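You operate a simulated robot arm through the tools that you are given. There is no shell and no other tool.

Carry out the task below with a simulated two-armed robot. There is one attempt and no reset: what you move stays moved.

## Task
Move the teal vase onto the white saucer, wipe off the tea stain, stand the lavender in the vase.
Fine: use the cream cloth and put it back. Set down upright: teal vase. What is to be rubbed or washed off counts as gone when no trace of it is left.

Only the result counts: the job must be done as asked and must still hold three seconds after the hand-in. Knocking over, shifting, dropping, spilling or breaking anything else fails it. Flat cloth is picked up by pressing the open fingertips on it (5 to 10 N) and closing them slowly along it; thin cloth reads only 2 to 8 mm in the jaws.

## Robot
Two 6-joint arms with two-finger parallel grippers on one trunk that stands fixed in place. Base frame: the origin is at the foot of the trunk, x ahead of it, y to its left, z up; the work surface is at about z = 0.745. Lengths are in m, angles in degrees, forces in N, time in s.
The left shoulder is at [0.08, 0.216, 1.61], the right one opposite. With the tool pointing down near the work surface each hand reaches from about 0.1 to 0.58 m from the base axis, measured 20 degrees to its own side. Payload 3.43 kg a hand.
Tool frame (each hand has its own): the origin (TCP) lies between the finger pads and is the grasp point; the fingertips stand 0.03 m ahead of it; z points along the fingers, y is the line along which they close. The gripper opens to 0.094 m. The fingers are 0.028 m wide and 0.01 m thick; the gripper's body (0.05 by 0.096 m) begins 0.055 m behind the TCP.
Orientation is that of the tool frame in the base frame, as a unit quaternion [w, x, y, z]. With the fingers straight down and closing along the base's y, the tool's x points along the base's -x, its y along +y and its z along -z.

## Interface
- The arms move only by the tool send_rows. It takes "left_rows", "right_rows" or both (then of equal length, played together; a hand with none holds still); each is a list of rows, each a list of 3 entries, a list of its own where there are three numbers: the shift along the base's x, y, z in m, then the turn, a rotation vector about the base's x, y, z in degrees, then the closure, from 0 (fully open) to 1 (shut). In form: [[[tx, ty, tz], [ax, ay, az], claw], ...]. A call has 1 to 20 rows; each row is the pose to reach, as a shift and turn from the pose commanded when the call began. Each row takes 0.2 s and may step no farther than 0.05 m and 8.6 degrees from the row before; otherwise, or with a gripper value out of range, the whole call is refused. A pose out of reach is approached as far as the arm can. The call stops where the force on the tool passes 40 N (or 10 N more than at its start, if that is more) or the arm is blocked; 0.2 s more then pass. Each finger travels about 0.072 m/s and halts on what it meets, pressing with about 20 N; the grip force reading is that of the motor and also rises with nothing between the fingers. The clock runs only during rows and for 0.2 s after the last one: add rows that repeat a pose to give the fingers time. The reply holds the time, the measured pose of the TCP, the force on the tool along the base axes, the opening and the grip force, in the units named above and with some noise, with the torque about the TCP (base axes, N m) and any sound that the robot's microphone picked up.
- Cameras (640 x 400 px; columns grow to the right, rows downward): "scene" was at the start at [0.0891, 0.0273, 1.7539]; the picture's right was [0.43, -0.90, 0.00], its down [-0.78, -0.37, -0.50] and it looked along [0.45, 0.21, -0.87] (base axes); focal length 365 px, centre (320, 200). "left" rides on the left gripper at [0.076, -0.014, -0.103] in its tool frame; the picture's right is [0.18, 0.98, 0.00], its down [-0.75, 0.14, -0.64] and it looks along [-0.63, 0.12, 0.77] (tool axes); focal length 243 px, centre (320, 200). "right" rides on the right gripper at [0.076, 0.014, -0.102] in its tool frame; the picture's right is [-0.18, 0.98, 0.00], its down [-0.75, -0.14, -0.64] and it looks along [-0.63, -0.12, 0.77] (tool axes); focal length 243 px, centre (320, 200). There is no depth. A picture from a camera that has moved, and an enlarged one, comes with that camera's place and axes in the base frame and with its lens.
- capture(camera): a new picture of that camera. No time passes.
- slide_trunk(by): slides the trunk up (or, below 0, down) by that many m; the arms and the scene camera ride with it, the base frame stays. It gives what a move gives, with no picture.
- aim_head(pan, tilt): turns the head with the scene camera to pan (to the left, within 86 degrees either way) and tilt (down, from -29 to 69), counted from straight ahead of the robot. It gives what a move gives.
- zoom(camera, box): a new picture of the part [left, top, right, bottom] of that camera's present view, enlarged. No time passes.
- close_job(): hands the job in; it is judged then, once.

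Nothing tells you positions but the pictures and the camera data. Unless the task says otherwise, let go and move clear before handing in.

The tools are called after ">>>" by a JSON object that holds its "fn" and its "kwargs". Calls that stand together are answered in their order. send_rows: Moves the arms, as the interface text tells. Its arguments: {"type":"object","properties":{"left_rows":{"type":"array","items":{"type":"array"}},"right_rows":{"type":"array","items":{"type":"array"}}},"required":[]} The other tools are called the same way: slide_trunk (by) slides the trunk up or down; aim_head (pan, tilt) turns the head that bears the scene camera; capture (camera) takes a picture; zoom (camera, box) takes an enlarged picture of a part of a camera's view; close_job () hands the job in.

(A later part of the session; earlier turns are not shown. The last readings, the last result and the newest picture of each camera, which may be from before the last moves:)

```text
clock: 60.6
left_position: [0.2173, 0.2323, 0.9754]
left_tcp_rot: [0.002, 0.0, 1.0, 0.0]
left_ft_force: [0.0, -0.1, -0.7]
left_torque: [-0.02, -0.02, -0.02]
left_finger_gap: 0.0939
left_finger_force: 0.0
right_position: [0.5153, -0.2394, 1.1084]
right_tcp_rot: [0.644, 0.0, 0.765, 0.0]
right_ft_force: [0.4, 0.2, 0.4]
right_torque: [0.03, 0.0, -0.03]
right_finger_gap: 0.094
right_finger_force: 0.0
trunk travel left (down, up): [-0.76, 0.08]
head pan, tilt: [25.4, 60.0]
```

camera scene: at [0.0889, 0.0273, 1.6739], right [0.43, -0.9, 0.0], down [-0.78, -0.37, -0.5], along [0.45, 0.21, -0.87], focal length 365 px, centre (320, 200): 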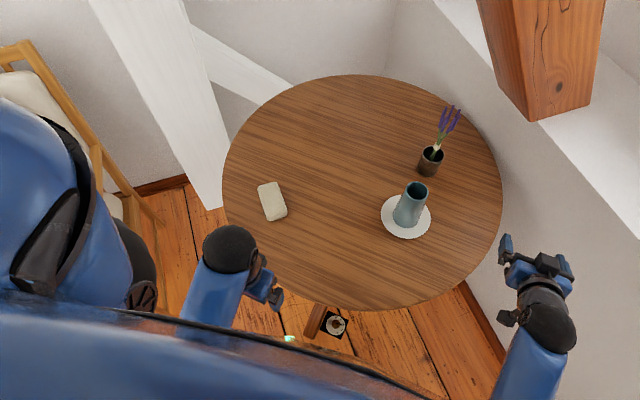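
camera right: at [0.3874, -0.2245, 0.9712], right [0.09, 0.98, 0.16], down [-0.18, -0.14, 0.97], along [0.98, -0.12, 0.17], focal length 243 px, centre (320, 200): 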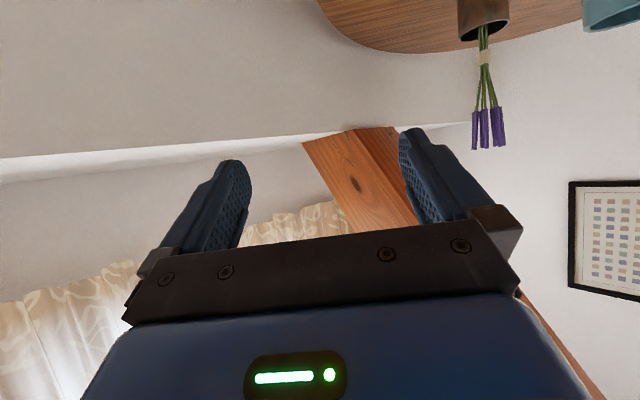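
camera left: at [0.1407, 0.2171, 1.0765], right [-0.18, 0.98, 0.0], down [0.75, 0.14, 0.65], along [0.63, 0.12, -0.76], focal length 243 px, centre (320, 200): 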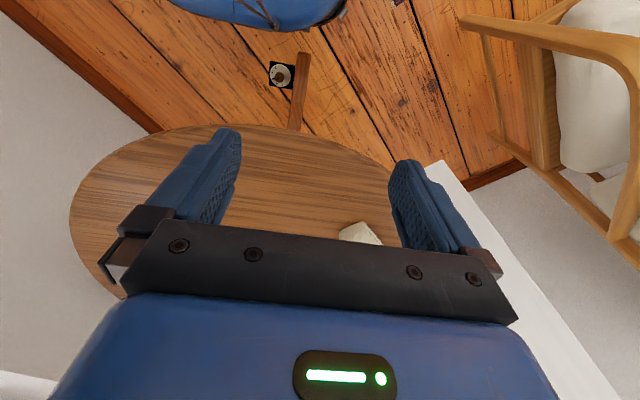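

The right hand is level and raised. Now I'll lower the trunk in steps.

>>> {"fn": "slide_trunk", "kwargs": {"by": -0.12}}

>>> {"fn": "capture", "kwargs": {"camera": "scene"}}

>>> {"fn": "capture", "kwargs": {"camera": "left"}}

>>> {"fn": "capture", "kwargs": {"camera": "right"}}

```text
clock: 62.1
left_position: [0.2171, 0.2324, 0.8539]
left_tcp_rot: [0.002, 0.0, 1.0, 0.0]
left_ft_force: [-0.6, 0.9, -1.1]
left_torque: [0.02, -0.01, -0.03]
left_finger_gap: 0.094
left_finger_force: 0.0
right_position: [0.515, -0.2382, 0.9881]
right_tcp_rot: [0.644, 0.0, 0.765, 0.0]
right_ft_force: [0.3, 0.6, -1.2]
right_torque: [-0.01, -0.02, -0.02]
right_finger_gap: 0.094
right_finger_force: 0.1
trunk travel left (down, up): [-0.64, 0.2]
head pan, tilt: [25.4, 60.0]
```

```text
taken
camera scene: at [0.0889, 0.0273, 1.554], right [0.43, -0.9, 0.0], down [-0.78, -0.37, -0.5], along [0.45, 0.21, -0.87], focal length 365 px, centre (320, 200)
```

scene: 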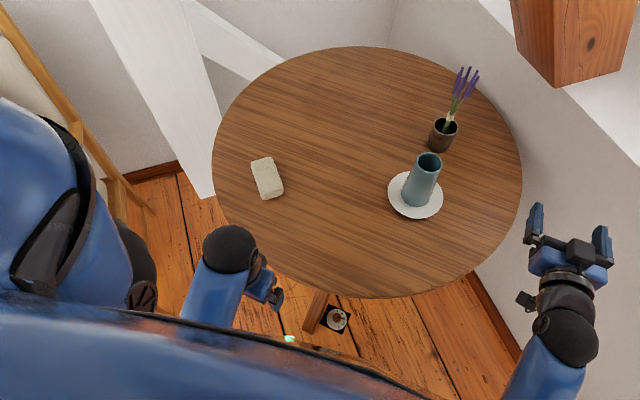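

```text
taken
camera left: at [0.1404, 0.2172, 0.9565], right [-0.18, 0.98, 0.0], down [0.75, 0.14, 0.65], along [0.63, 0.12, -0.76], focal length 243 px, centre (320, 200)
```

left: 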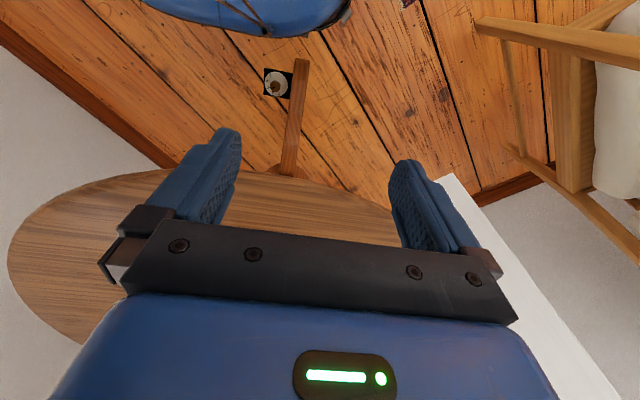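

```text
taken
camera right: at [0.4004, -0.2238, 0.9297], right [0.03, 0.98, 0.18], down [-0.5, -0.14, 0.85], along [0.86, -0.12, 0.49], focal length 243 px, centre (320, 200)
```

right: 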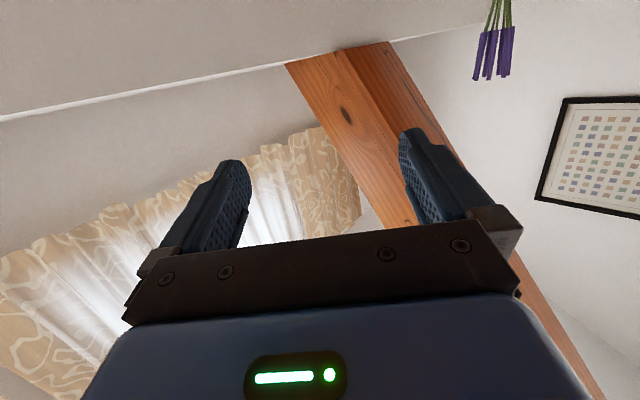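

Everything is clear, so I'll lower the trunk another 0.08 for comfortable reach to the lavender.

>>> {"fn": "slide_trunk", "kwargs": {"by": -0.08}}

>>> {"fn": "send_rows", "kwargs": {"right_rows": [[[0, 0, 0.02], [0, 0, 7], 0], [[0, 0, 0.04], [0, 0, 14], 0], [[0.01, 0, 0.06], [0, 0, 21], 0], [[0.02, 0, 0.08], [0, 0, 28], 0], [[0.03, 0, 0.08], [0, 0, 35], 0], [[0.04, 0, 0.08], [0, 0, 42], 0], [[0.05, 0, 0.08], [0, 0, 50], 0], [[0.05, 0, 0.08], [0, 0, 50], 0]]}}

>>> {"fn": "capture", "kwargs": {"camera": "scene"}}

>>> {"fn": "capture", "kwargs": {"camera": "right"}}

```text
clock: 63.3
left_position: [0.2179, 0.2317, 0.7748]
left_tcp_rot: [0.002, 0.0, 1.0, 0.0]
left_ft_force: [0.3, -0.4, -0.9]
left_torque: [0.0, -0.03, 0.01]
left_finger_gap: 0.0939
left_finger_force: 0.0
right_position: [0.5151, -0.2392, 0.9074]
right_tcp_rot: [0.644, 0.0, 0.765, 0.0]
right_ft_force: [-0.7, 0.5, -1.1]
right_torque: [0.01, -0.02, 0.0]
right_finger_gap: 0.0939
right_finger_force: 0.0
trunk travel left (down, up): [-0.56, 0.28]
head pan, tilt: [25.4, 60.0]
```

```text
clock: 65.1
left_position: [0.2166, 0.2311, 0.7751]
left_tcp_rot: [0.001, 0.001, 1.0, 0.0]
left_ft_force: [0.4, -0.2, 0.4]
left_torque: [0.04, 0.01, 0.03]
left_finger_gap: 0.094
left_finger_force: 0.0
right_position: [0.5668, -0.2386, 0.9892]
right_tcp_rot: [0.583, -0.325, 0.693, 0.273]
right_ft_force: [0.6, -0.5, 0.3]
right_torque: [0.06, -0.02, -0.03]
right_finger_gap: 0.0938
right_finger_force: 0.0
trunk travel left (down, up): [-0.56, 0.28]
head pan, tilt: [25.4, 60.0]
```

```text
taken
camera scene: at [0.0884, 0.0275, 1.4739], right [0.43, -0.9, 0.0], down [-0.78, -0.37, -0.5], along [0.45, 0.21, -0.87], focal length 365 px, centre (320, 200)
```

scene: 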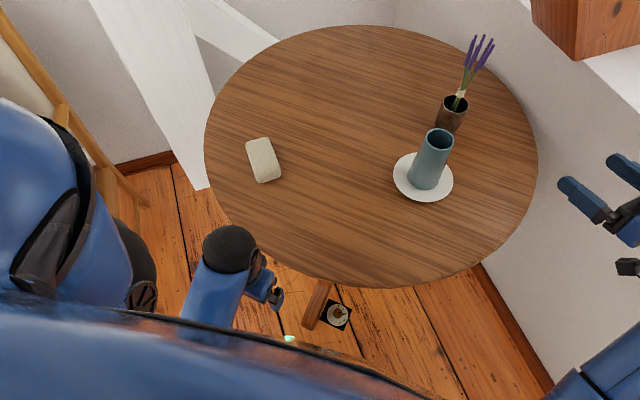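

```text
taken
camera right: at [0.482, -0.3166, 0.9304], right [-0.73, 0.65, 0.18], down [-0.21, -0.48, 0.85], along [0.64, 0.59, 0.49], focal length 243 px, centre (320, 200)
```

right: 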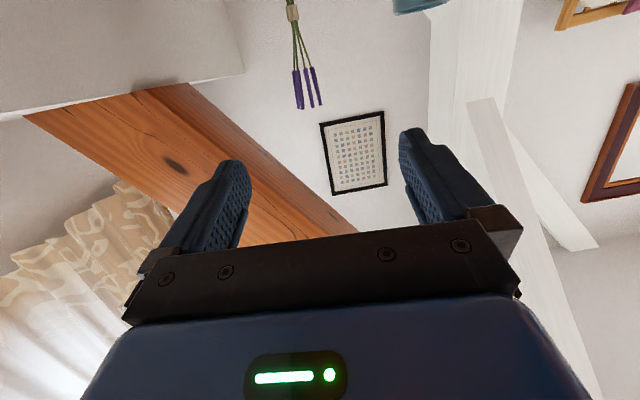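

Both hands are clear. I'll aim the head straight at the lavender and vase to watch the pick.

>>> {"fn": "aim_head", "kwargs": {"pan": -2, "tilt": 45}}

>>> {"fn": "capture", "kwargs": {"camera": "scene"}}

>>> {"fn": "zoom", "kwargs": {"camera": "scene", "box": [260, 80, 380, 220]}}

```text
clock: 66.0
left_position: [0.2178, 0.2312, 0.7737]
left_tcp_rot: [0.002, 0.0, 1.0, 0.0]
left_ft_force: [0.2, -0.5, 0.4]
left_torque: [0.04, 0.0, 0.02]
left_finger_gap: 0.0938
left_finger_force: 0.1
right_position: [0.5677, -0.2395, 0.9875]
right_tcp_rot: [0.584, -0.323, 0.694, 0.272]
right_ft_force: [0.3, 0.2, 0.8]
right_torque: [-0.01, 0.02, 0.02]
right_finger_gap: 0.094
right_finger_force: 0.2
trunk travel left (down, up): [-0.56, 0.28]
head pan, tilt: [-2.0, 45.0]
```

```text
taken
camera scene: at [0.1103, -0.0042, 1.4933], right [-0.03, -1.0, 0.0], down [-0.71, 0.02, -0.71], along [0.71, -0.02, -0.71], focal length 365 px, centre (320, 200)
```

scene: 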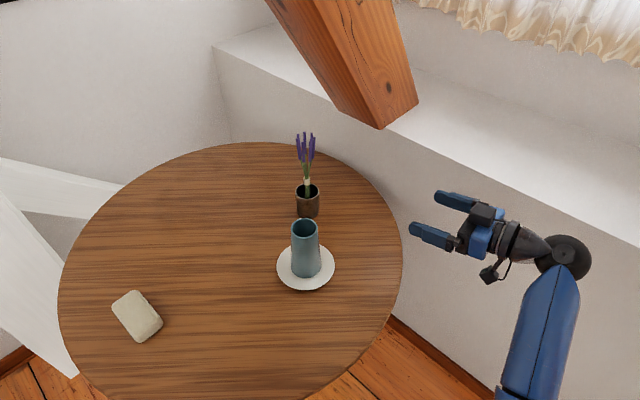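

```text
2.86 times, centred on (320, 150) of scene
camera zoom: at [0.1103, -0.0042, 1.4933], right [-0.03, -1.0, 0.0], down [-0.71, 0.02, -0.71], along [0.71, -0.02, -0.71], focal length 1043 px, centre (320, 343)
```

zoom: 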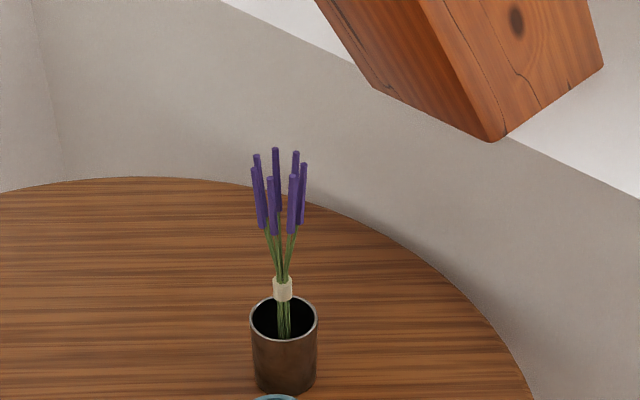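

I have a clear view. The lavender stands at about (0.806, 0.005) with the band centre at z ≈ 0.865. I'll bring the right hand to a pre-approach point 13 cm short of it, coming in diagonally well clear of the vase.

>>> {"fn": "send_rows", "kwargs": {"right_rows": [[[0.02, 0.018, -0.005], [0, 0, 0], 0], [[0.04, 0.036, -0.012], [0, 0, 0], 0], [[0.06, 0.055, -0.02], [0, 0, 0], 0], [[0.08, 0.073, -0.03], [0, 0, 0], 0], [[0.1, 0.091, -0.04], [0, 0, 0], 0], [[0.12, 0.11, -0.05], [0, 0, 0], 0], [[0.14, 0.13, -0.06], [0, 0, 0], 0], [[0.155, 0.145, -0.07], [0, 0, 0], 0], [[0.155, 0.145, -0.07], [0, 0, 0], 0]]}}

>>> {"fn": "capture", "kwargs": {"camera": "scene"}}

>>> {"fn": "capture", "kwargs": {"camera": "right"}}

```text
clock: 68.0
left_position: [0.2178, 0.2322, 0.7744]
left_tcp_rot: [0.001, 0.0, 1.0, 0.0]
left_ft_force: [0.7, -0.7, -0.2]
left_torque: [0.03, 0.0, 0.0]
left_finger_gap: 0.0939
left_finger_force: 0.0
right_position: [0.7207, -0.091, 0.9193]
right_tcp_rot: [0.584, -0.323, 0.693, 0.272]
right_ft_force: [0.0, 0.3, 0.4]
right_torque: [0.02, 0.02, -0.01]
right_finger_gap: 0.0941
right_finger_force: 0.1
trunk travel left (down, up): [-0.56, 0.28]
head pan, tilt: [-2.0, 45.0]
```

```text
taken
camera scene: at [0.1098, -0.0044, 1.4934], right [-0.03, -1.0, 0.0], down [-0.71, 0.02, -0.71], along [0.71, -0.02, -0.71], focal length 365 px, centre (320, 200)
```

scene: 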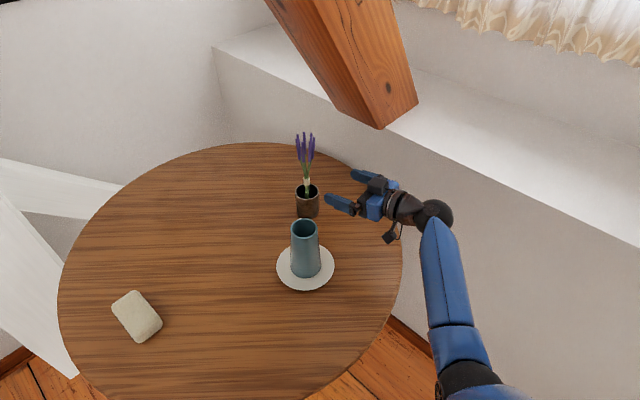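

```text
taken
camera right: at [0.6355, -0.169, 0.8607], right [-0.73, 0.66, 0.18], down [-0.22, -0.48, 0.85], along [0.65, 0.59, 0.49], focal length 243 px, centre (320, 200)
```

right: 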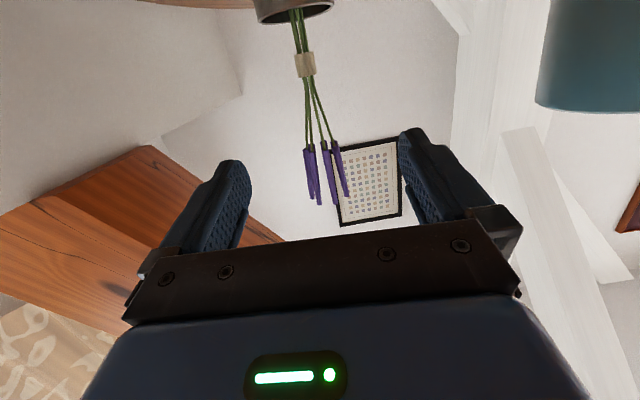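

The hand is at the pre-approach point and the lavender lies nearly on its approach line. I'll zoom to fine-tune the sideways offset.

>>> {"fn": "zoom", "kwargs": {"camera": "right", "box": [240, 0, 400, 220]}}

>>> {"fn": "zoom", "kwargs": {"camera": "scene", "box": [270, 120, 400, 230]}}

```text
1.82 times, centred on (320, 110) of right
camera zoom: at [0.6355, -0.169, 0.8607], right [-0.73, 0.66, 0.18], down [-0.22, -0.48, 0.85], along [0.65, 0.59, 0.49], focal length 441 px, centre (320, 364)
```

zoom: 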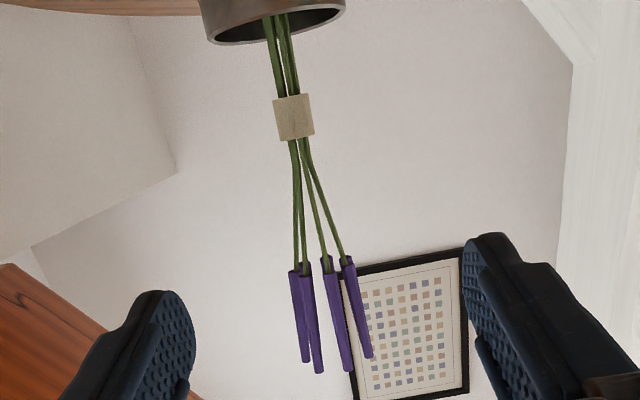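

```text
3.64 times, centred on (335, 175) of scene
camera zoom: at [0.1098, -0.0044, 1.4934], right [-0.03, -1.0, 0.0], down [-0.71, 0.02, -0.71], along [0.71, -0.02, -0.71], focal length 1327 px, centre (266, 291)
```

zoom: 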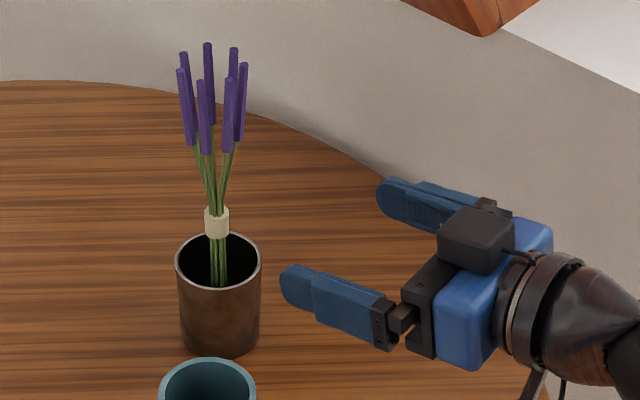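

The lavender sits about 6 mm off the approach axis. I'll correct for that, lower to grasp height z ≈ 0.878, and advance most of the way.

>>> {"fn": "send_rows", "kwargs": {"right_rows": [[[0.0037, -0.0041, -0.02], [0, 0, 0], 0], [[0.0037, -0.0041, -0.041], [0, 0, 0], 0], [[0.0166, 0.0112, -0.041], [0, 0, 0], 0], [[0.0294, 0.0265, -0.041], [0, 0, 0], 0], [[0.0423, 0.0418, -0.041], [0, 0, 0], 0], [[0.0551, 0.0571, -0.041], [0, 0, 0], 0], [[0.0551, 0.0571, -0.041], [0, 0, 0], 0]]}}

>>> {"fn": "capture", "kwargs": {"camera": "right"}}

>>> {"fn": "zoom", "kwargs": {"camera": "scene", "box": [270, 120, 400, 230]}}

```text
clock: 69.6
left_position: [0.2169, 0.2322, 0.7749]
left_tcp_rot: [0.002, 0.0, 1.0, 0.001]
left_ft_force: [0.2, -0.2, 1.0]
left_torque: [0.02, -0.02, -0.02]
left_finger_gap: 0.0938
left_finger_force: 0.0
right_position: [0.7768, -0.0373, 0.8757]
right_tcp_rot: [0.583, -0.324, 0.693, 0.272]
right_ft_force: [0.9, 0.4, 0.2]
right_torque: [-0.01, 0.01, -0.01]
right_finger_gap: 0.0939
right_finger_force: 0.1
trunk travel left (down, up): [-0.56, 0.28]
head pan, tilt: [-2.0, 45.0]
```

```text
taken
camera right: at [0.6905, -0.1148, 0.8186], right [-0.73, 0.66, 0.18], down [-0.22, -0.48, 0.85], along [0.65, 0.59, 0.49], focal length 243 px, centre (320, 200)
```

right: 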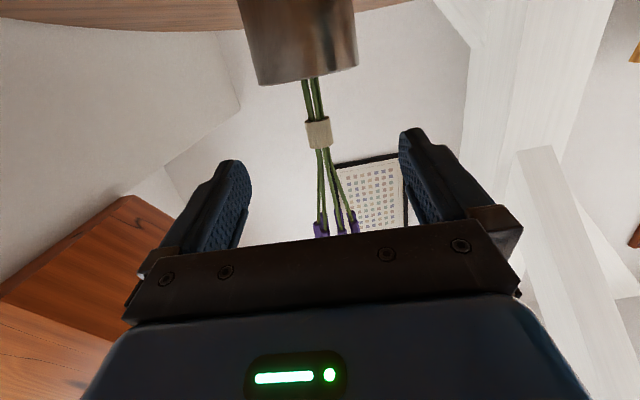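

```text
3.64 times, centred on (335, 175) of scene
camera zoom: at [0.11, -0.0045, 1.4934], right [-0.03, -1.0, 0.0], down [-0.71, 0.02, -0.71], along [0.71, -0.02, -0.71], focal length 1327 px, centre (266, 291)
```

zoom: 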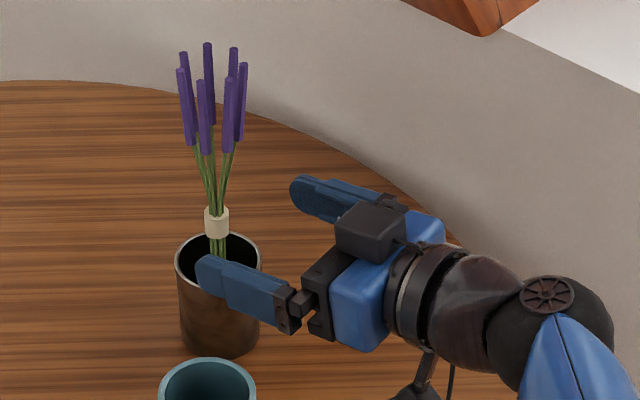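

The stems are centred between the fingers and about 5 cm ahead. I'll advance the remaining distance so the stems and band sit at the grasp point.

>>> {"fn": "send_rows", "kwargs": {"right_rows": [[[0.008, 0.0095, -0.002], [0, 0, 0], 0], [[0.016, 0.019, -0.004], [0, 0, 0], 0], [[0.025, 0.03, -0.004], [0, 0, 0], 0], [[0.0334, 0.0398, -0.004], [0, 0, 0], 0], [[0.0334, 0.0398, -0.004], [0, 0, 0], 0]]}}

>>> {"fn": "capture", "kwargs": {"camera": "right"}}

>>> {"fn": "zoom", "kwargs": {"camera": "scene", "box": [260, 120, 390, 230]}}

```text
clock: 70.8
left_position: [0.2179, 0.2321, 0.7741]
left_tcp_rot: [0.001, 0.0, 1.0, 0.0]
left_ft_force: [-0.2, 0.0, 0.6]
left_torque: [0.01, -0.02, 0.0]
left_finger_gap: 0.094
left_finger_force: 0.1
right_position: [0.8106, 0.0029, 0.8723]
right_tcp_rot: [0.583, -0.324, 0.694, 0.272]
right_ft_force: [0.0, 0.8, -0.3]
right_torque: [-0.02, -0.02, 0.02]
right_finger_gap: 0.0939
right_finger_force: 0.0
trunk travel left (down, up): [-0.56, 0.28]
head pan, tilt: [-2.0, 45.0]
```

```text
taken
camera right: at [0.7242, -0.0743, 0.8143], right [-0.73, 0.66, 0.18], down [-0.22, -0.48, 0.85], along [0.65, 0.58, 0.49], focal length 243 px, centre (320, 200)
```

right: 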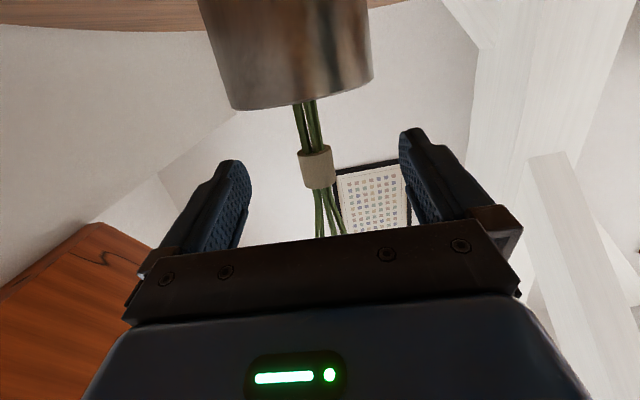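

```text
3.64 times, centred on (325, 175) of scene
camera zoom: at [0.11, -0.0045, 1.4934], right [-0.03, -1.0, 0.0], down [-0.71, 0.02, -0.71], along [0.71, -0.02, -0.71], focal length 1327 px, centre (302, 291)
```

zoom: 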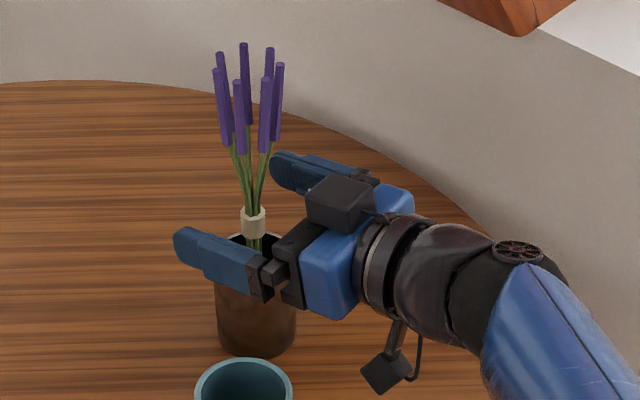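

The band is between the fingers, centred laterally and about 4 mm ahead of the grasp point. I'll nudge forward and close slowly.

>>> {"fn": "send_rows", "kwargs": {"right_rows": [[[0.002, 0.0023, 0], [0, 0, 0], 0.15], [[0.002, 0.0023, 0], [0, 0, 0], 0.3], [[0.002, 0.0023, 0], [0, 0, 0], 0.45], [[0.002, 0.0023, 0], [0, 0, 0], 0.58], [[0.002, 0.0023, 0], [0, 0, 0], 0.66], [[0.002, 0.0023, 0], [0, 0, 0], 0.72], [[0.002, 0.0023, 0], [0, 0, 0], 0.76], [[0.002, 0.0023, 0], [0, 0, 0], 0.8], [[0.002, 0.0023, 0], [0, 0, 0], 0.84], [[0.002, 0.0023, 0], [0, 0, 0], 0.9], [[0.002, 0.0023, 0], [0, 0, 0], 1.0], [[0.002, 0.0023, 0], [0, 0, 0], 1.0]]}}

>>> {"fn": "capture", "kwargs": {"camera": "right"}}

>>> {"fn": "zoom", "kwargs": {"camera": "scene", "box": [260, 120, 390, 230]}}

```text
clock: 73.4
left_position: [0.2184, 0.2322, 0.7744]
left_tcp_rot: [0.002, 0.001, 1.0, 0.0]
left_ft_force: [-0.5, -0.3, 1.2]
left_torque: [0.0, 0.02, -0.01]
left_finger_gap: 0.0941
left_finger_force: 0.1
right_position: [0.8107, 0.0049, 0.8737]
right_tcp_rot: [0.584, -0.322, 0.694, 0.271]
right_ft_force: [0.2, -0.6, -0.4]
right_torque: [0.03, 0.0, 0.0]
right_finger_gap: 0.0196
right_finger_force: 19.7
trunk travel left (down, up): [-0.56, 0.28]
head pan, tilt: [-2.0, 45.0]
```

```text
taken
camera right: at [0.7248, -0.0722, 0.8152], right [-0.73, 0.66, 0.18], down [-0.22, -0.47, 0.85], along [0.65, 0.58, 0.49], focal length 243 px, centre (320, 200)
```

right: 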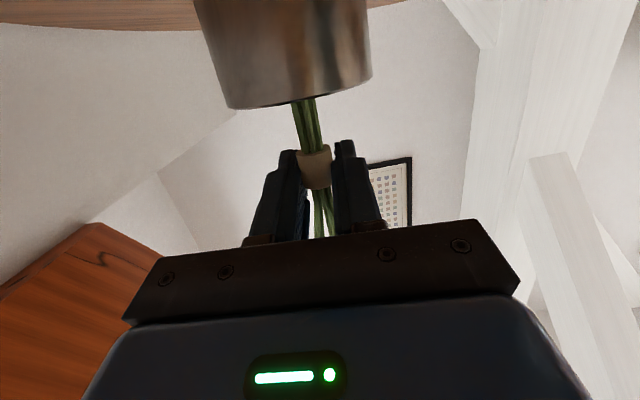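

```text
3.64 times, centred on (325, 175) of scene
camera zoom: at [0.1103, -0.0041, 1.4934], right [-0.03, -1.0, 0.0], down [-0.71, 0.02, -0.71], along [0.71, -0.02, -0.71], focal length 1327 px, centre (302, 291)
```

zoom: 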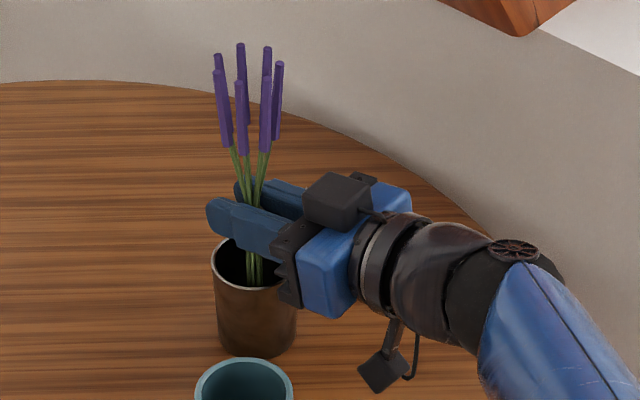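

The band is gripped, with a 20 mm gap and 20 N. I'll lift it straight up out of the pot, slowly at first.

>>> {"fn": "send_rows", "kwargs": {"right_rows": [[[0, 0, 0.008], [0, 0, 0], 1.0], [[0, 0, 0.018], [0, 0, 0], 1.0], [[0, 0, 0.03], [0, 0, 0], 1.0], [[0, 0, 0.045], [0, 0, 0], 1.0], [[0, 0, 0.06], [0, 0, 0], 1.0], [[0, 0, 0.06], [0, 0, 0], 1.0]]}}

>>> {"fn": "capture", "kwargs": {"camera": "right"}}

>>> {"fn": "zoom", "kwargs": {"camera": "scene", "box": [250, 90, 390, 240]}}

```text
clock: 74.8
left_position: [0.2179, 0.2321, 0.7747]
left_tcp_rot: [0.001, 0.0, 1.0, 0.0]
left_ft_force: [0.0, 0.1, 0.7]
left_torque: [0.02, 0.02, 0.02]
left_finger_gap: 0.094
left_finger_force: 0.2
right_position: [0.8111, 0.0046, 0.9327]
right_tcp_rot: [0.583, -0.324, 0.694, 0.273]
right_ft_force: [-0.8, -0.4, -0.1]
right_torque: [0.02, -0.03, 0.02]
right_finger_gap: 0.0197
right_finger_force: 19.7
trunk travel left (down, up): [-0.56, 0.28]
head pan, tilt: [-2.0, 45.0]
```

```text
taken
camera right: at [0.7246, -0.0729, 0.8752], right [-0.73, 0.66, 0.18], down [-0.21, -0.48, 0.85], along [0.65, 0.59, 0.49], focal length 243 px, centre (320, 200)
```

right: 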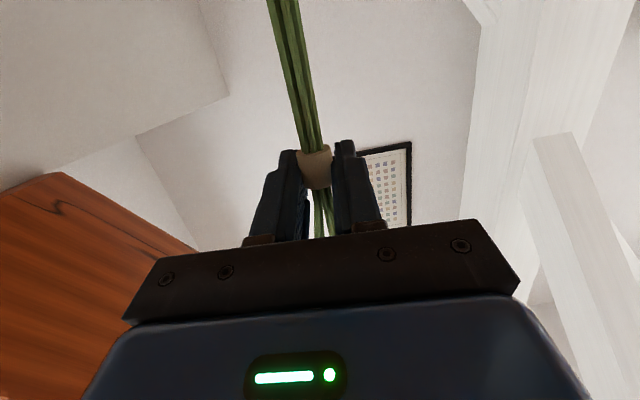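

```text
2.67 times, centred on (320, 165) of scene
camera zoom: at [0.1105, -0.0041, 1.4933], right [-0.03, -1.0, 0.0], down [-0.71, 0.02, -0.71], along [0.71, -0.02, -0.71], focal length 973 px, centre (320, 293)
```

zoom: 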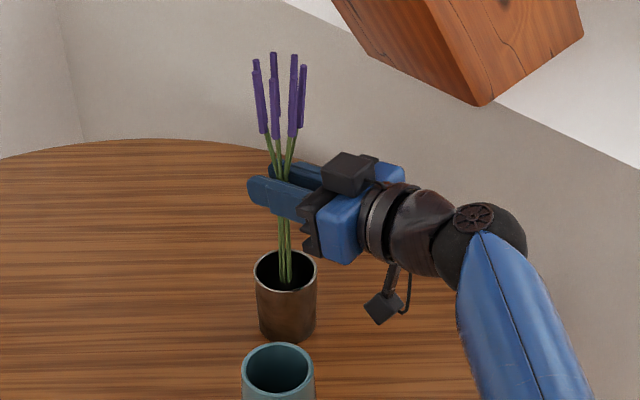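

The lavender is coming up with the hand. I'll keep lifting until its stem ends clear both the pot and the vase rim.

>>> {"fn": "send_rows", "kwargs": {"right_rows": [[[0, 0, 0.015], [0, 0, 0], 1.0], [[0, 0, 0.035], [0, 0, 0], 1.0], [[0, 0, 0.055], [0, 0, 0], 1.0], [[0, 0, 0.075], [0, 0, 0], 1.0], [[0, 0, 0.095], [0, 0, 0], 1.0], [[0, 0, 0.115], [0, 0, 0], 1.0], [[0, 0, 0.125], [0, 0, 0], 1.0], [[0, 0, 0.125], [0, 0, 0], 1.0]]}}

>>> {"fn": "capture", "kwargs": {"camera": "right"}}

>>> {"fn": "capture", "kwargs": {"camera": "scene"}}

>>> {"fn": "zoom", "kwargs": {"camera": "scene", "box": [240, 60, 400, 260]}}

```text
clock: 76.6
left_position: [0.2172, 0.2324, 0.7739]
left_tcp_rot: [0.001, 0.001, 1.0, 0.0]
left_ft_force: [0.0, -0.2, 0.3]
left_torque: [0.0, 0.0, 0.0]
left_finger_gap: 0.0938
left_finger_force: 0.0
right_position: [0.8104, 0.0059, 1.0572]
right_tcp_rot: [0.583, -0.323, 0.694, 0.272]
right_ft_force: [-0.3, 0.3, -0.1]
right_torque: [0.02, 0.03, -0.03]
right_finger_gap: 0.0197
right_finger_force: 20.5
trunk travel left (down, up): [-0.56, 0.28]
head pan, tilt: [-2.0, 45.0]
```

```text
taken
camera right: at [0.7243, -0.0724, 0.999], right [-0.73, 0.66, 0.18], down [-0.21, -0.48, 0.85], along [0.65, 0.59, 0.49], focal length 243 px, centre (320, 200)
```

right: 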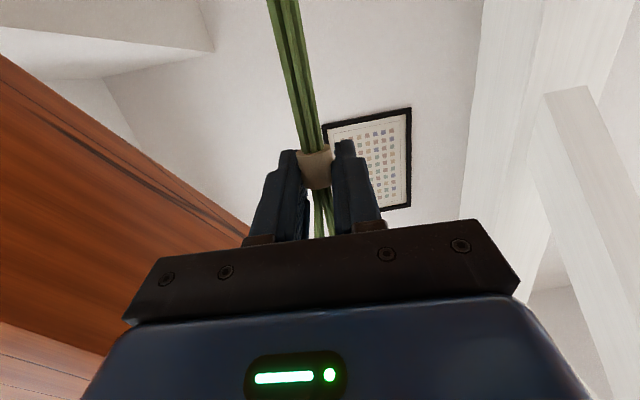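

```text
taken
camera scene: at [0.1104, -0.0042, 1.4933], right [-0.03, -1.0, 0.0], down [-0.71, 0.02, -0.71], along [0.71, -0.02, -0.71], focal length 365 px, centre (320, 200)
```

scene: 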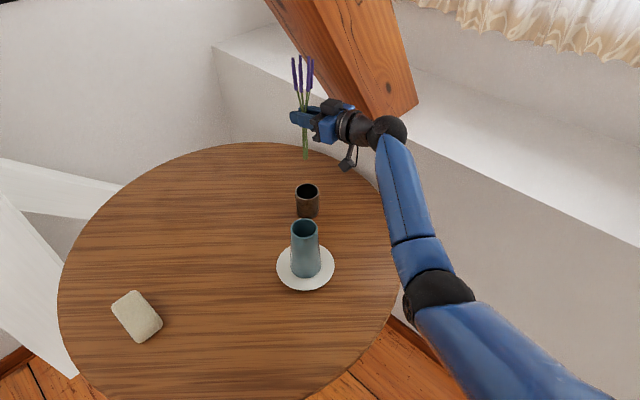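

```text
2.00 times, centred on (320, 160) of scene
camera zoom: at [0.1104, -0.0042, 1.4933], right [-0.03, -1.0, 0.0], down [-0.71, 0.02, -0.71], along [0.71, -0.02, -0.71], focal length 730 px, centre (320, 280)
```

zoom: 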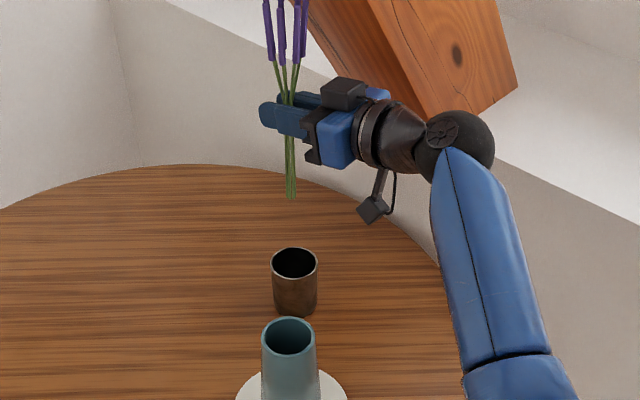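

The lavender is free of the pot and the pot stayed put. The stem ends are at z ≈ 0.935. I'll measure the vase mouth precisely.

>>> {"fn": "zoom", "kwargs": {"camera": "scene", "box": [270, 200, 345, 300]}}

>>> {"fn": "zoom", "kwargs": {"camera": "scene", "box": [270, 50, 345, 170]}}

```text
4.00 times, centred on (308, 250) of scene
camera zoom: at [0.1104, -0.0042, 1.4933], right [-0.03, -1.0, 0.0], down [-0.71, 0.02, -0.71], along [0.71, -0.02, -0.71], focal length 1460 px, centre (370, 0)
```

zoom: 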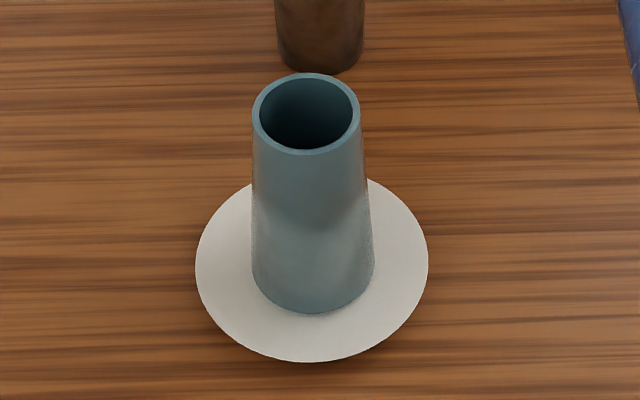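

```text
3.33 times, centred on (308, 110) of scene
camera zoom: at [0.1104, -0.0042, 1.4933], right [-0.03, -1.0, 0.0], down [-0.71, 0.02, -0.71], along [0.71, -0.02, -0.71], focal length 1217 px, centre (362, 500)
```

zoom: 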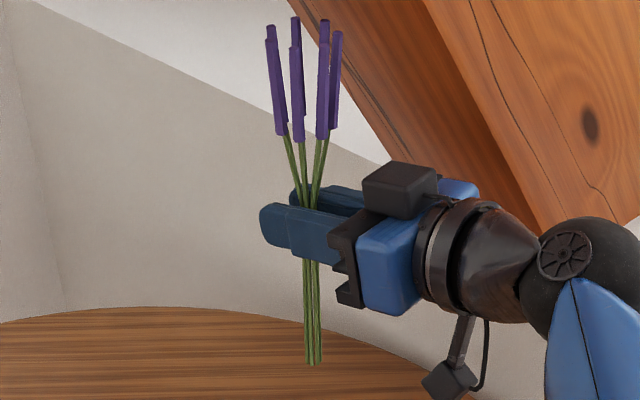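

The vase mouth is at about (0.6205, 0.0125), rim z ≈ 0.8985, and the lavender hangs vertically under the grasp point. I'll carry it over the vase at the present height.

>>> {"fn": "send_rows", "kwargs": {"right_rows": [[[-0.01, 0.0005, 0], [0, 0, 0], 1.0], [[-0.03, 0.001, 0], [0, 0, 0], 1.0], [[-0.055, 0.002, 0], [0, 0, 0], 1.0], [[-0.08, 0.003, 0], [0, 0, 0], 1.0], [[-0.105, 0.004, 0], [0, 0, 0], 1.0], [[-0.13, 0.005, 0], [0, 0, 0], 1.0], [[-0.155, 0.006, 0], [0, 0, 0], 1.0], [[-0.175, 0.0063, 0], [0, 0, 0], 1.0], [[-0.187, 0.0063, 0], [0, 0, 0], 1.0], [[-0.191, 0.0063, 0], [0, 0, 0], 1.0], [[-0.191, 0.0063, 0], [0, 0, 0], 1.0]]}}

>>> {"fn": "capture", "kwargs": {"camera": "scene"}}

>>> {"fn": "zoom", "kwargs": {"camera": "scene", "box": [260, 120, 380, 300]}}

>>> {"fn": "capture", "kwargs": {"camera": "right"}}

>>> {"fn": "capture", "kwargs": {"camera": "left"}}

```text
clock: 79.0
left_position: [0.2169, 0.2323, 0.7755]
left_tcp_rot: [0.003, 0.0, 1.0, 0.0]
left_ft_force: [-0.3, -0.1, 0.5]
left_torque: [-0.02, 0.02, 0.02]
left_finger_gap: 0.094
left_finger_force: 0.1
right_position: [0.6202, 0.0123, 1.0582]
right_tcp_rot: [0.583, -0.324, 0.694, 0.272]
right_ft_force: [-0.3, 0.0, -0.4]
right_torque: [-0.02, -0.02, -0.01]
right_finger_gap: 0.0197
right_finger_force: 19.8
trunk travel left (down, up): [-0.56, 0.28]
head pan, tilt: [-2.0, 45.0]
```

```text
taken
camera scene: at [0.1103, -0.0041, 1.4934], right [-0.03, -1.0, 0.0], down [-0.71, 0.02, -0.71], along [0.71, -0.02, -0.71], focal length 365 px, centre (320, 200)
```

scene: 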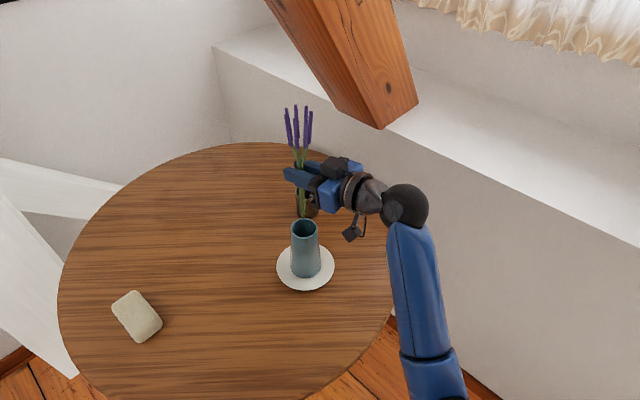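

```text
2.22 times, centred on (320, 210) of scene
camera zoom: at [0.1103, -0.0041, 1.4934], right [-0.03, -1.0, 0.0], down [-0.71, 0.02, -0.71], along [0.71, -0.02, -0.71], focal length 811 px, centre (320, 178)
```

zoom: 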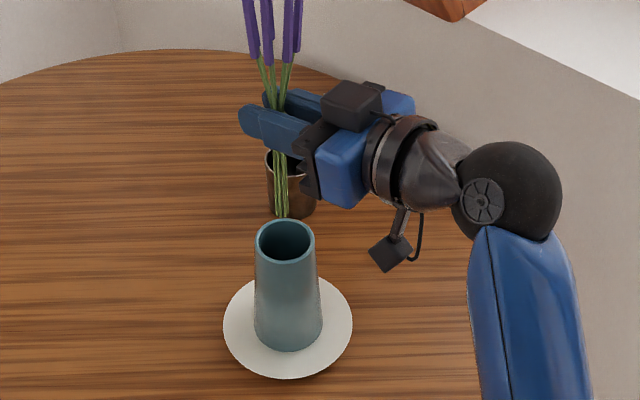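

```text
taken
camera right: at [0.5342, -0.0657, 0.9991], right [-0.73, 0.66, 0.18], down [-0.21, -0.48, 0.85], along [0.65, 0.59, 0.49], focal length 243 px, centre (320, 200)
```

right: 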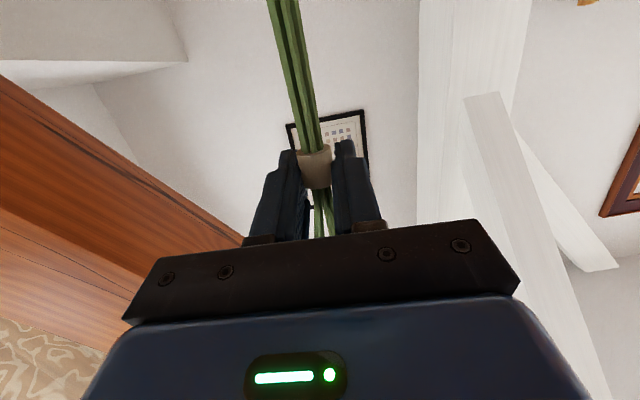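

```text
taken
camera left: at [0.1405, 0.2173, 0.8764], right [-0.18, 0.98, 0.0], down [0.75, 0.14, 0.64], along [0.63, 0.12, -0.76], focal length 243 px, centre (320, 200)
```

left: 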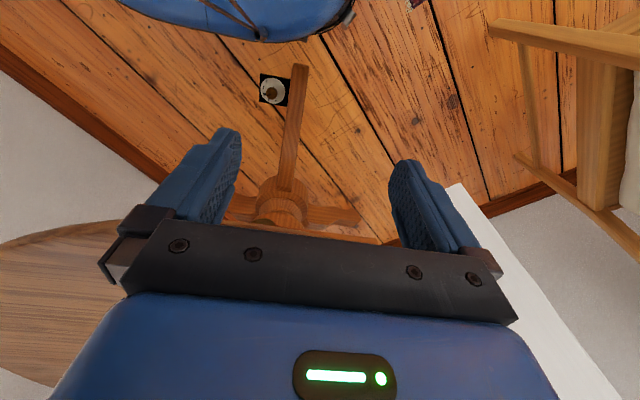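

The stem ends hover directly over the vase mouth. I'll lower the lavender into the vase in stages while watching the forces.

>>> {"fn": "send_rows", "kwargs": {"right_rows": [[[0.001, 0, -0.012], [0, 0, 0], 1.0], [[0.001, 0, -0.026], [0, 0, 0], 1.0], [[0.001, 0, -0.04], [0, 0, 0], 1.0], [[0.001, 0, -0.054], [0, 0, 0], 1.0], [[0.001, 0, -0.068], [0, 0, 0], 1.0], [[0.001, 0, -0.068], [0, 0, 0], 1.0]]}}

>>> {"fn": "zoom", "kwargs": {"camera": "scene", "box": [260, 120, 380, 300]}}

>>> {"fn": "capture", "kwargs": {"camera": "right"}}

```text
clock: 80.4
left_position: [0.2175, 0.2323, 0.7743]
left_tcp_rot: [0.002, 0.001, 1.0, 0.0]
left_ft_force: [0.4, -0.3, 0.5]
left_torque: [-0.06, 0.0, 0.01]
left_finger_gap: 0.094
left_finger_force: 0.0
right_position: [0.6195, 0.0108, 0.9889]
right_tcp_rot: [0.583, -0.323, 0.694, 0.271]
right_ft_force: [0.0, -0.2, -0.6]
right_torque: [0.01, 0.0, 0.01]
right_finger_gap: 0.0196
right_finger_force: 20.3
trunk travel left (down, up): [-0.56, 0.28]
head pan, tilt: [-2.0, 45.0]
```

```text
2.22 times, centred on (320, 210) of scene
camera zoom: at [0.1102, -0.004, 1.4934], right [-0.03, -1.0, 0.0], down [-0.71, 0.02, -0.71], along [0.71, -0.02, -0.71], focal length 811 px, centre (320, 178)
```

zoom: 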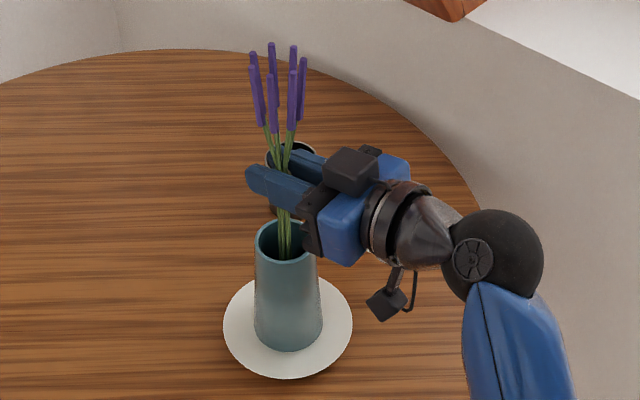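

```text
taken
camera right: at [0.5346, -0.0669, 0.9302], right [-0.73, 0.66, 0.18], down [-0.21, -0.48, 0.85], along [0.65, 0.59, 0.49], focal length 243 px, centre (320, 200)
```

right: 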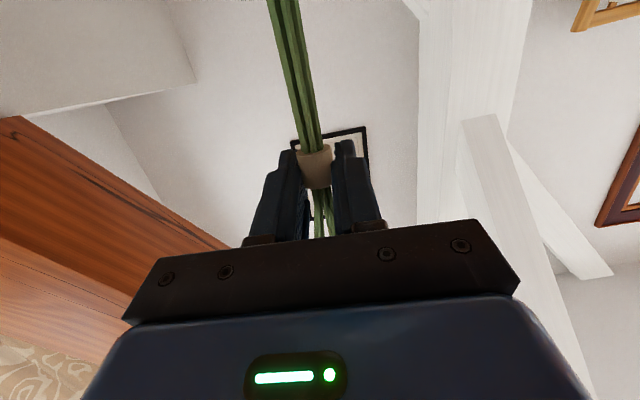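

The stems are inside the vase mouth with no contact. I'll lower farther until the fingers are just above the rim.

>>> {"fn": "send_rows", "kwargs": {"right_rows": [[[0, 0.0005, -0.012], [0, 0, 0], 1.0], [[0, 0.001, -0.025], [0, 0, 0], 1.0], [[0, 0.001, -0.038], [0, 0, 0], 1.0], [[0, 0.001, -0.05], [0, 0, 0], 1.0], [[0, 0.001, -0.058], [0, 0, 0], 1.0], [[0, 0.001, -0.058], [0, 0, 0], 1.0]]}}

>>> {"fn": "zoom", "kwargs": {"camera": "scene", "box": [260, 130, 380, 300]}}

>>> {"fn": "capture", "kwargs": {"camera": "right"}}

```text
clock: 81.8
left_position: [0.2168, 0.2313, 0.7742]
left_tcp_rot: [0.002, 0.0, 1.0, 0.0]
left_ft_force: [0.7, 0.1, 0.3]
left_torque: [0.01, -0.03, -0.01]
left_finger_gap: 0.0941
left_finger_force: 0.1
right_position: [0.6214, 0.0115, 0.9322]
right_tcp_rot: [0.584, -0.323, 0.694, 0.272]
right_ft_force: [0.2, -0.6, -0.6]
right_torque: [0.0, 0.04, 0.01]
right_finger_gap: 0.0196
right_finger_force: 19.8
trunk travel left (down, up): [-0.56, 0.28]
head pan, tilt: [-2.0, 45.0]
```

```text
2.35 times, centred on (320, 215) of scene
camera zoom: at [0.1102, -0.0041, 1.4934], right [-0.03, -1.0, 0.0], down [-0.71, 0.02, -0.71], along [0.71, -0.02, -0.71], focal length 859 px, centre (320, 165)
```

zoom: 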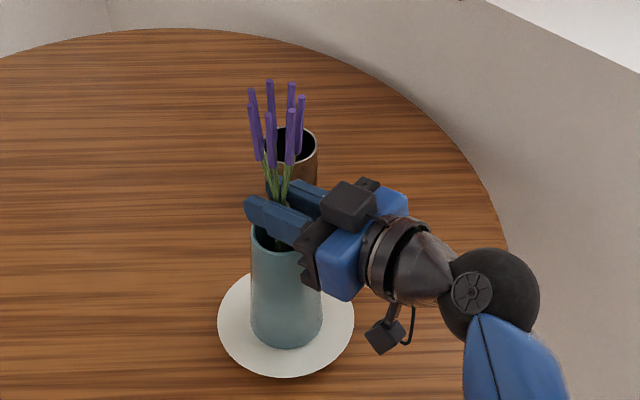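

```text
taken
camera right: at [0.5356, -0.0654, 0.8741], right [-0.73, 0.66, 0.18], down [-0.21, -0.48, 0.85], along [0.65, 0.59, 0.49], focal length 243 px, centre (320, 200)
```

right: 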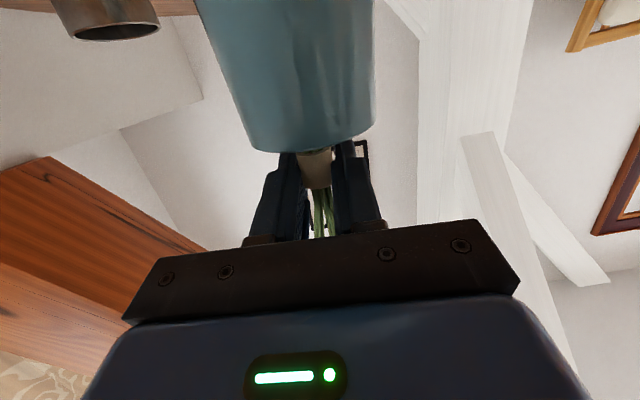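

The fingers are about 2 cm above the rim. I'll lower another 9 mm and stop just short of it.

>>> {"fn": "send_rows", "kwargs": {"right_rows": [[[0, 0.0005, -0.004], [0, 0, 0], 1.0], [[0, 0.0005, -0.007], [0, 0, 0], 1.0], [[0, 0.0005, -0.009], [0, 0, 0], 1.0], [[0, 0.0005, -0.009], [0, 0, 0], 1.0]]}}

>>> {"fn": "capture", "kwargs": {"camera": "right"}}

>>> {"fn": "zoom", "kwargs": {"camera": "scene", "box": [270, 150, 360, 290]}}

```text
clock: 82.8
left_position: [0.2169, 0.2319, 0.774]
left_tcp_rot: [0.002, 0.001, 1.0, 0.0]
left_ft_force: [0.6, 0.7, 0.0]
left_torque: [-0.05, 0.02, 0.0]
left_finger_gap: 0.0941
left_finger_force: 0.2
right_position: [0.6218, 0.0133, 0.9218]
right_tcp_rot: [0.583, -0.323, 0.694, 0.271]
right_ft_force: [-0.2, -0.9, 0.0]
right_torque: [-0.01, 0.0, 0.0]
right_finger_gap: 0.0195
right_finger_force: 19.9
trunk travel left (down, up): [-0.56, 0.28]
head pan, tilt: [-2.0, 45.0]
```

```text
taken
camera right: at [0.5359, -0.0639, 0.8654], right [-0.73, 0.66, 0.18], down [-0.21, -0.48, 0.85], along [0.65, 0.59, 0.49], focal length 243 px, centre (320, 200)
```

right: 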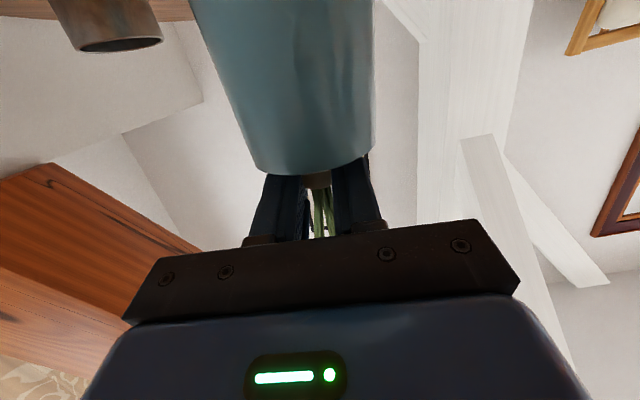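

```text
2.86 times, centred on (315, 220) of scene
camera zoom: at [0.1102, -0.0041, 1.4934], right [-0.03, -1.0, 0.0], down [-0.71, 0.02, -0.71], along [0.71, -0.02, -0.71], focal length 1043 px, centre (334, 143)
```

zoom: 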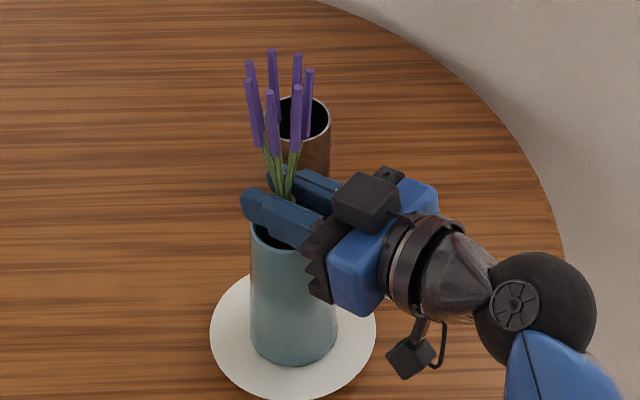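

The fingertips are only a millimetre or two above the rim, with no contact. I'll raise 3 mm for safety and then open the fingers to let the lavender settle into the vase.

>>> {"fn": "send_rows", "kwargs": {"right_rows": [[[0, 0, 0.003], [0, 0, 0], 1.0], [[0, 0, 0.003], [0, 0, 0], 0.76], [[0, 0, 0.003], [0, 0, 0], 0.7], [[0, 0, 0.003], [0, 0, 0], 0.6], [[0, 0, 0.003], [0, 0, 0], 0.4], [[0, 0, 0.003], [0, 0, 0], 0.2], [[0, 0, 0.003], [0, 0, 0], 0.0], [[0, 0, 0.003], [0, 0, 0], 0.0], [[0, 0, 0.003], [0, 0, 0], 0.0]]}}

>>> {"fn": "capture", "kwargs": {"camera": "right"}}

>>> {"fn": "zoom", "kwargs": {"camera": "scene", "box": [270, 150, 360, 290]}}

```text
clock: 84.8
left_position: [0.2179, 0.2326, 0.7735]
left_tcp_rot: [0.002, 0.0, 1.0, -0.001]
left_ft_force: [0.8, 1.1, 0.1]
left_torque: [0.01, -0.03, 0.02]
left_finger_gap: 0.094
left_finger_force: 0.1
right_position: [0.6223, 0.0135, 0.9262]
right_tcp_rot: [0.583, -0.324, 0.693, 0.273]
right_ft_force: [0.9, 0.2, 0.1]
right_torque: [0.0, -0.01, -0.02]
right_finger_gap: 0.094
right_finger_force: 0.0
trunk travel left (down, up): [-0.56, 0.28]
head pan, tilt: [-2.0, 45.0]
```

```text
taken
camera right: at [0.5358, -0.0642, 0.8685], right [-0.73, 0.66, 0.18], down [-0.21, -0.48, 0.85], along [0.65, 0.59, 0.49], focal length 243 px, centre (320, 200)
```

right: 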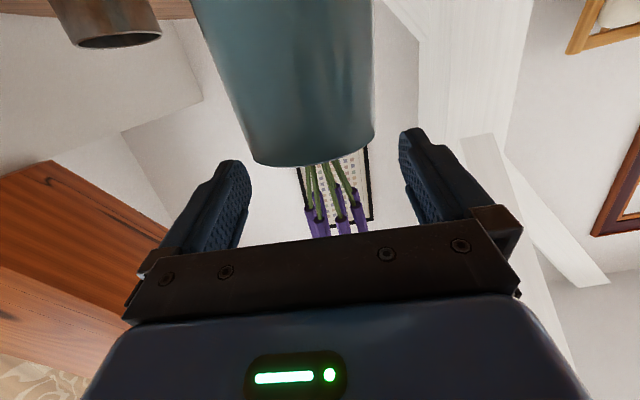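

```text
2.86 times, centred on (315, 220) of scene
camera zoom: at [0.1102, -0.0041, 1.4934], right [-0.03, -1.0, 0.0], down [-0.71, 0.02, -0.71], along [0.71, -0.02, -0.71], focal length 1043 px, centre (334, 143)
```

zoom: 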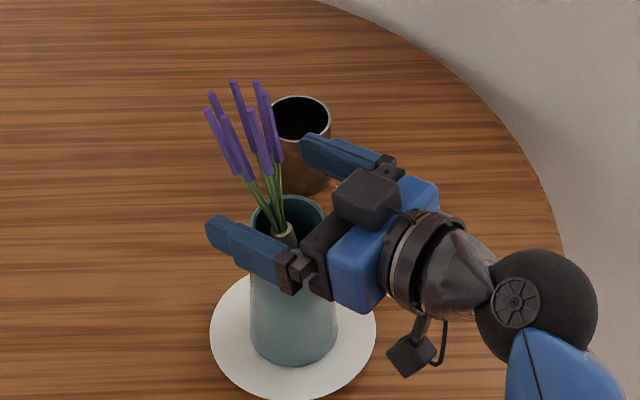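

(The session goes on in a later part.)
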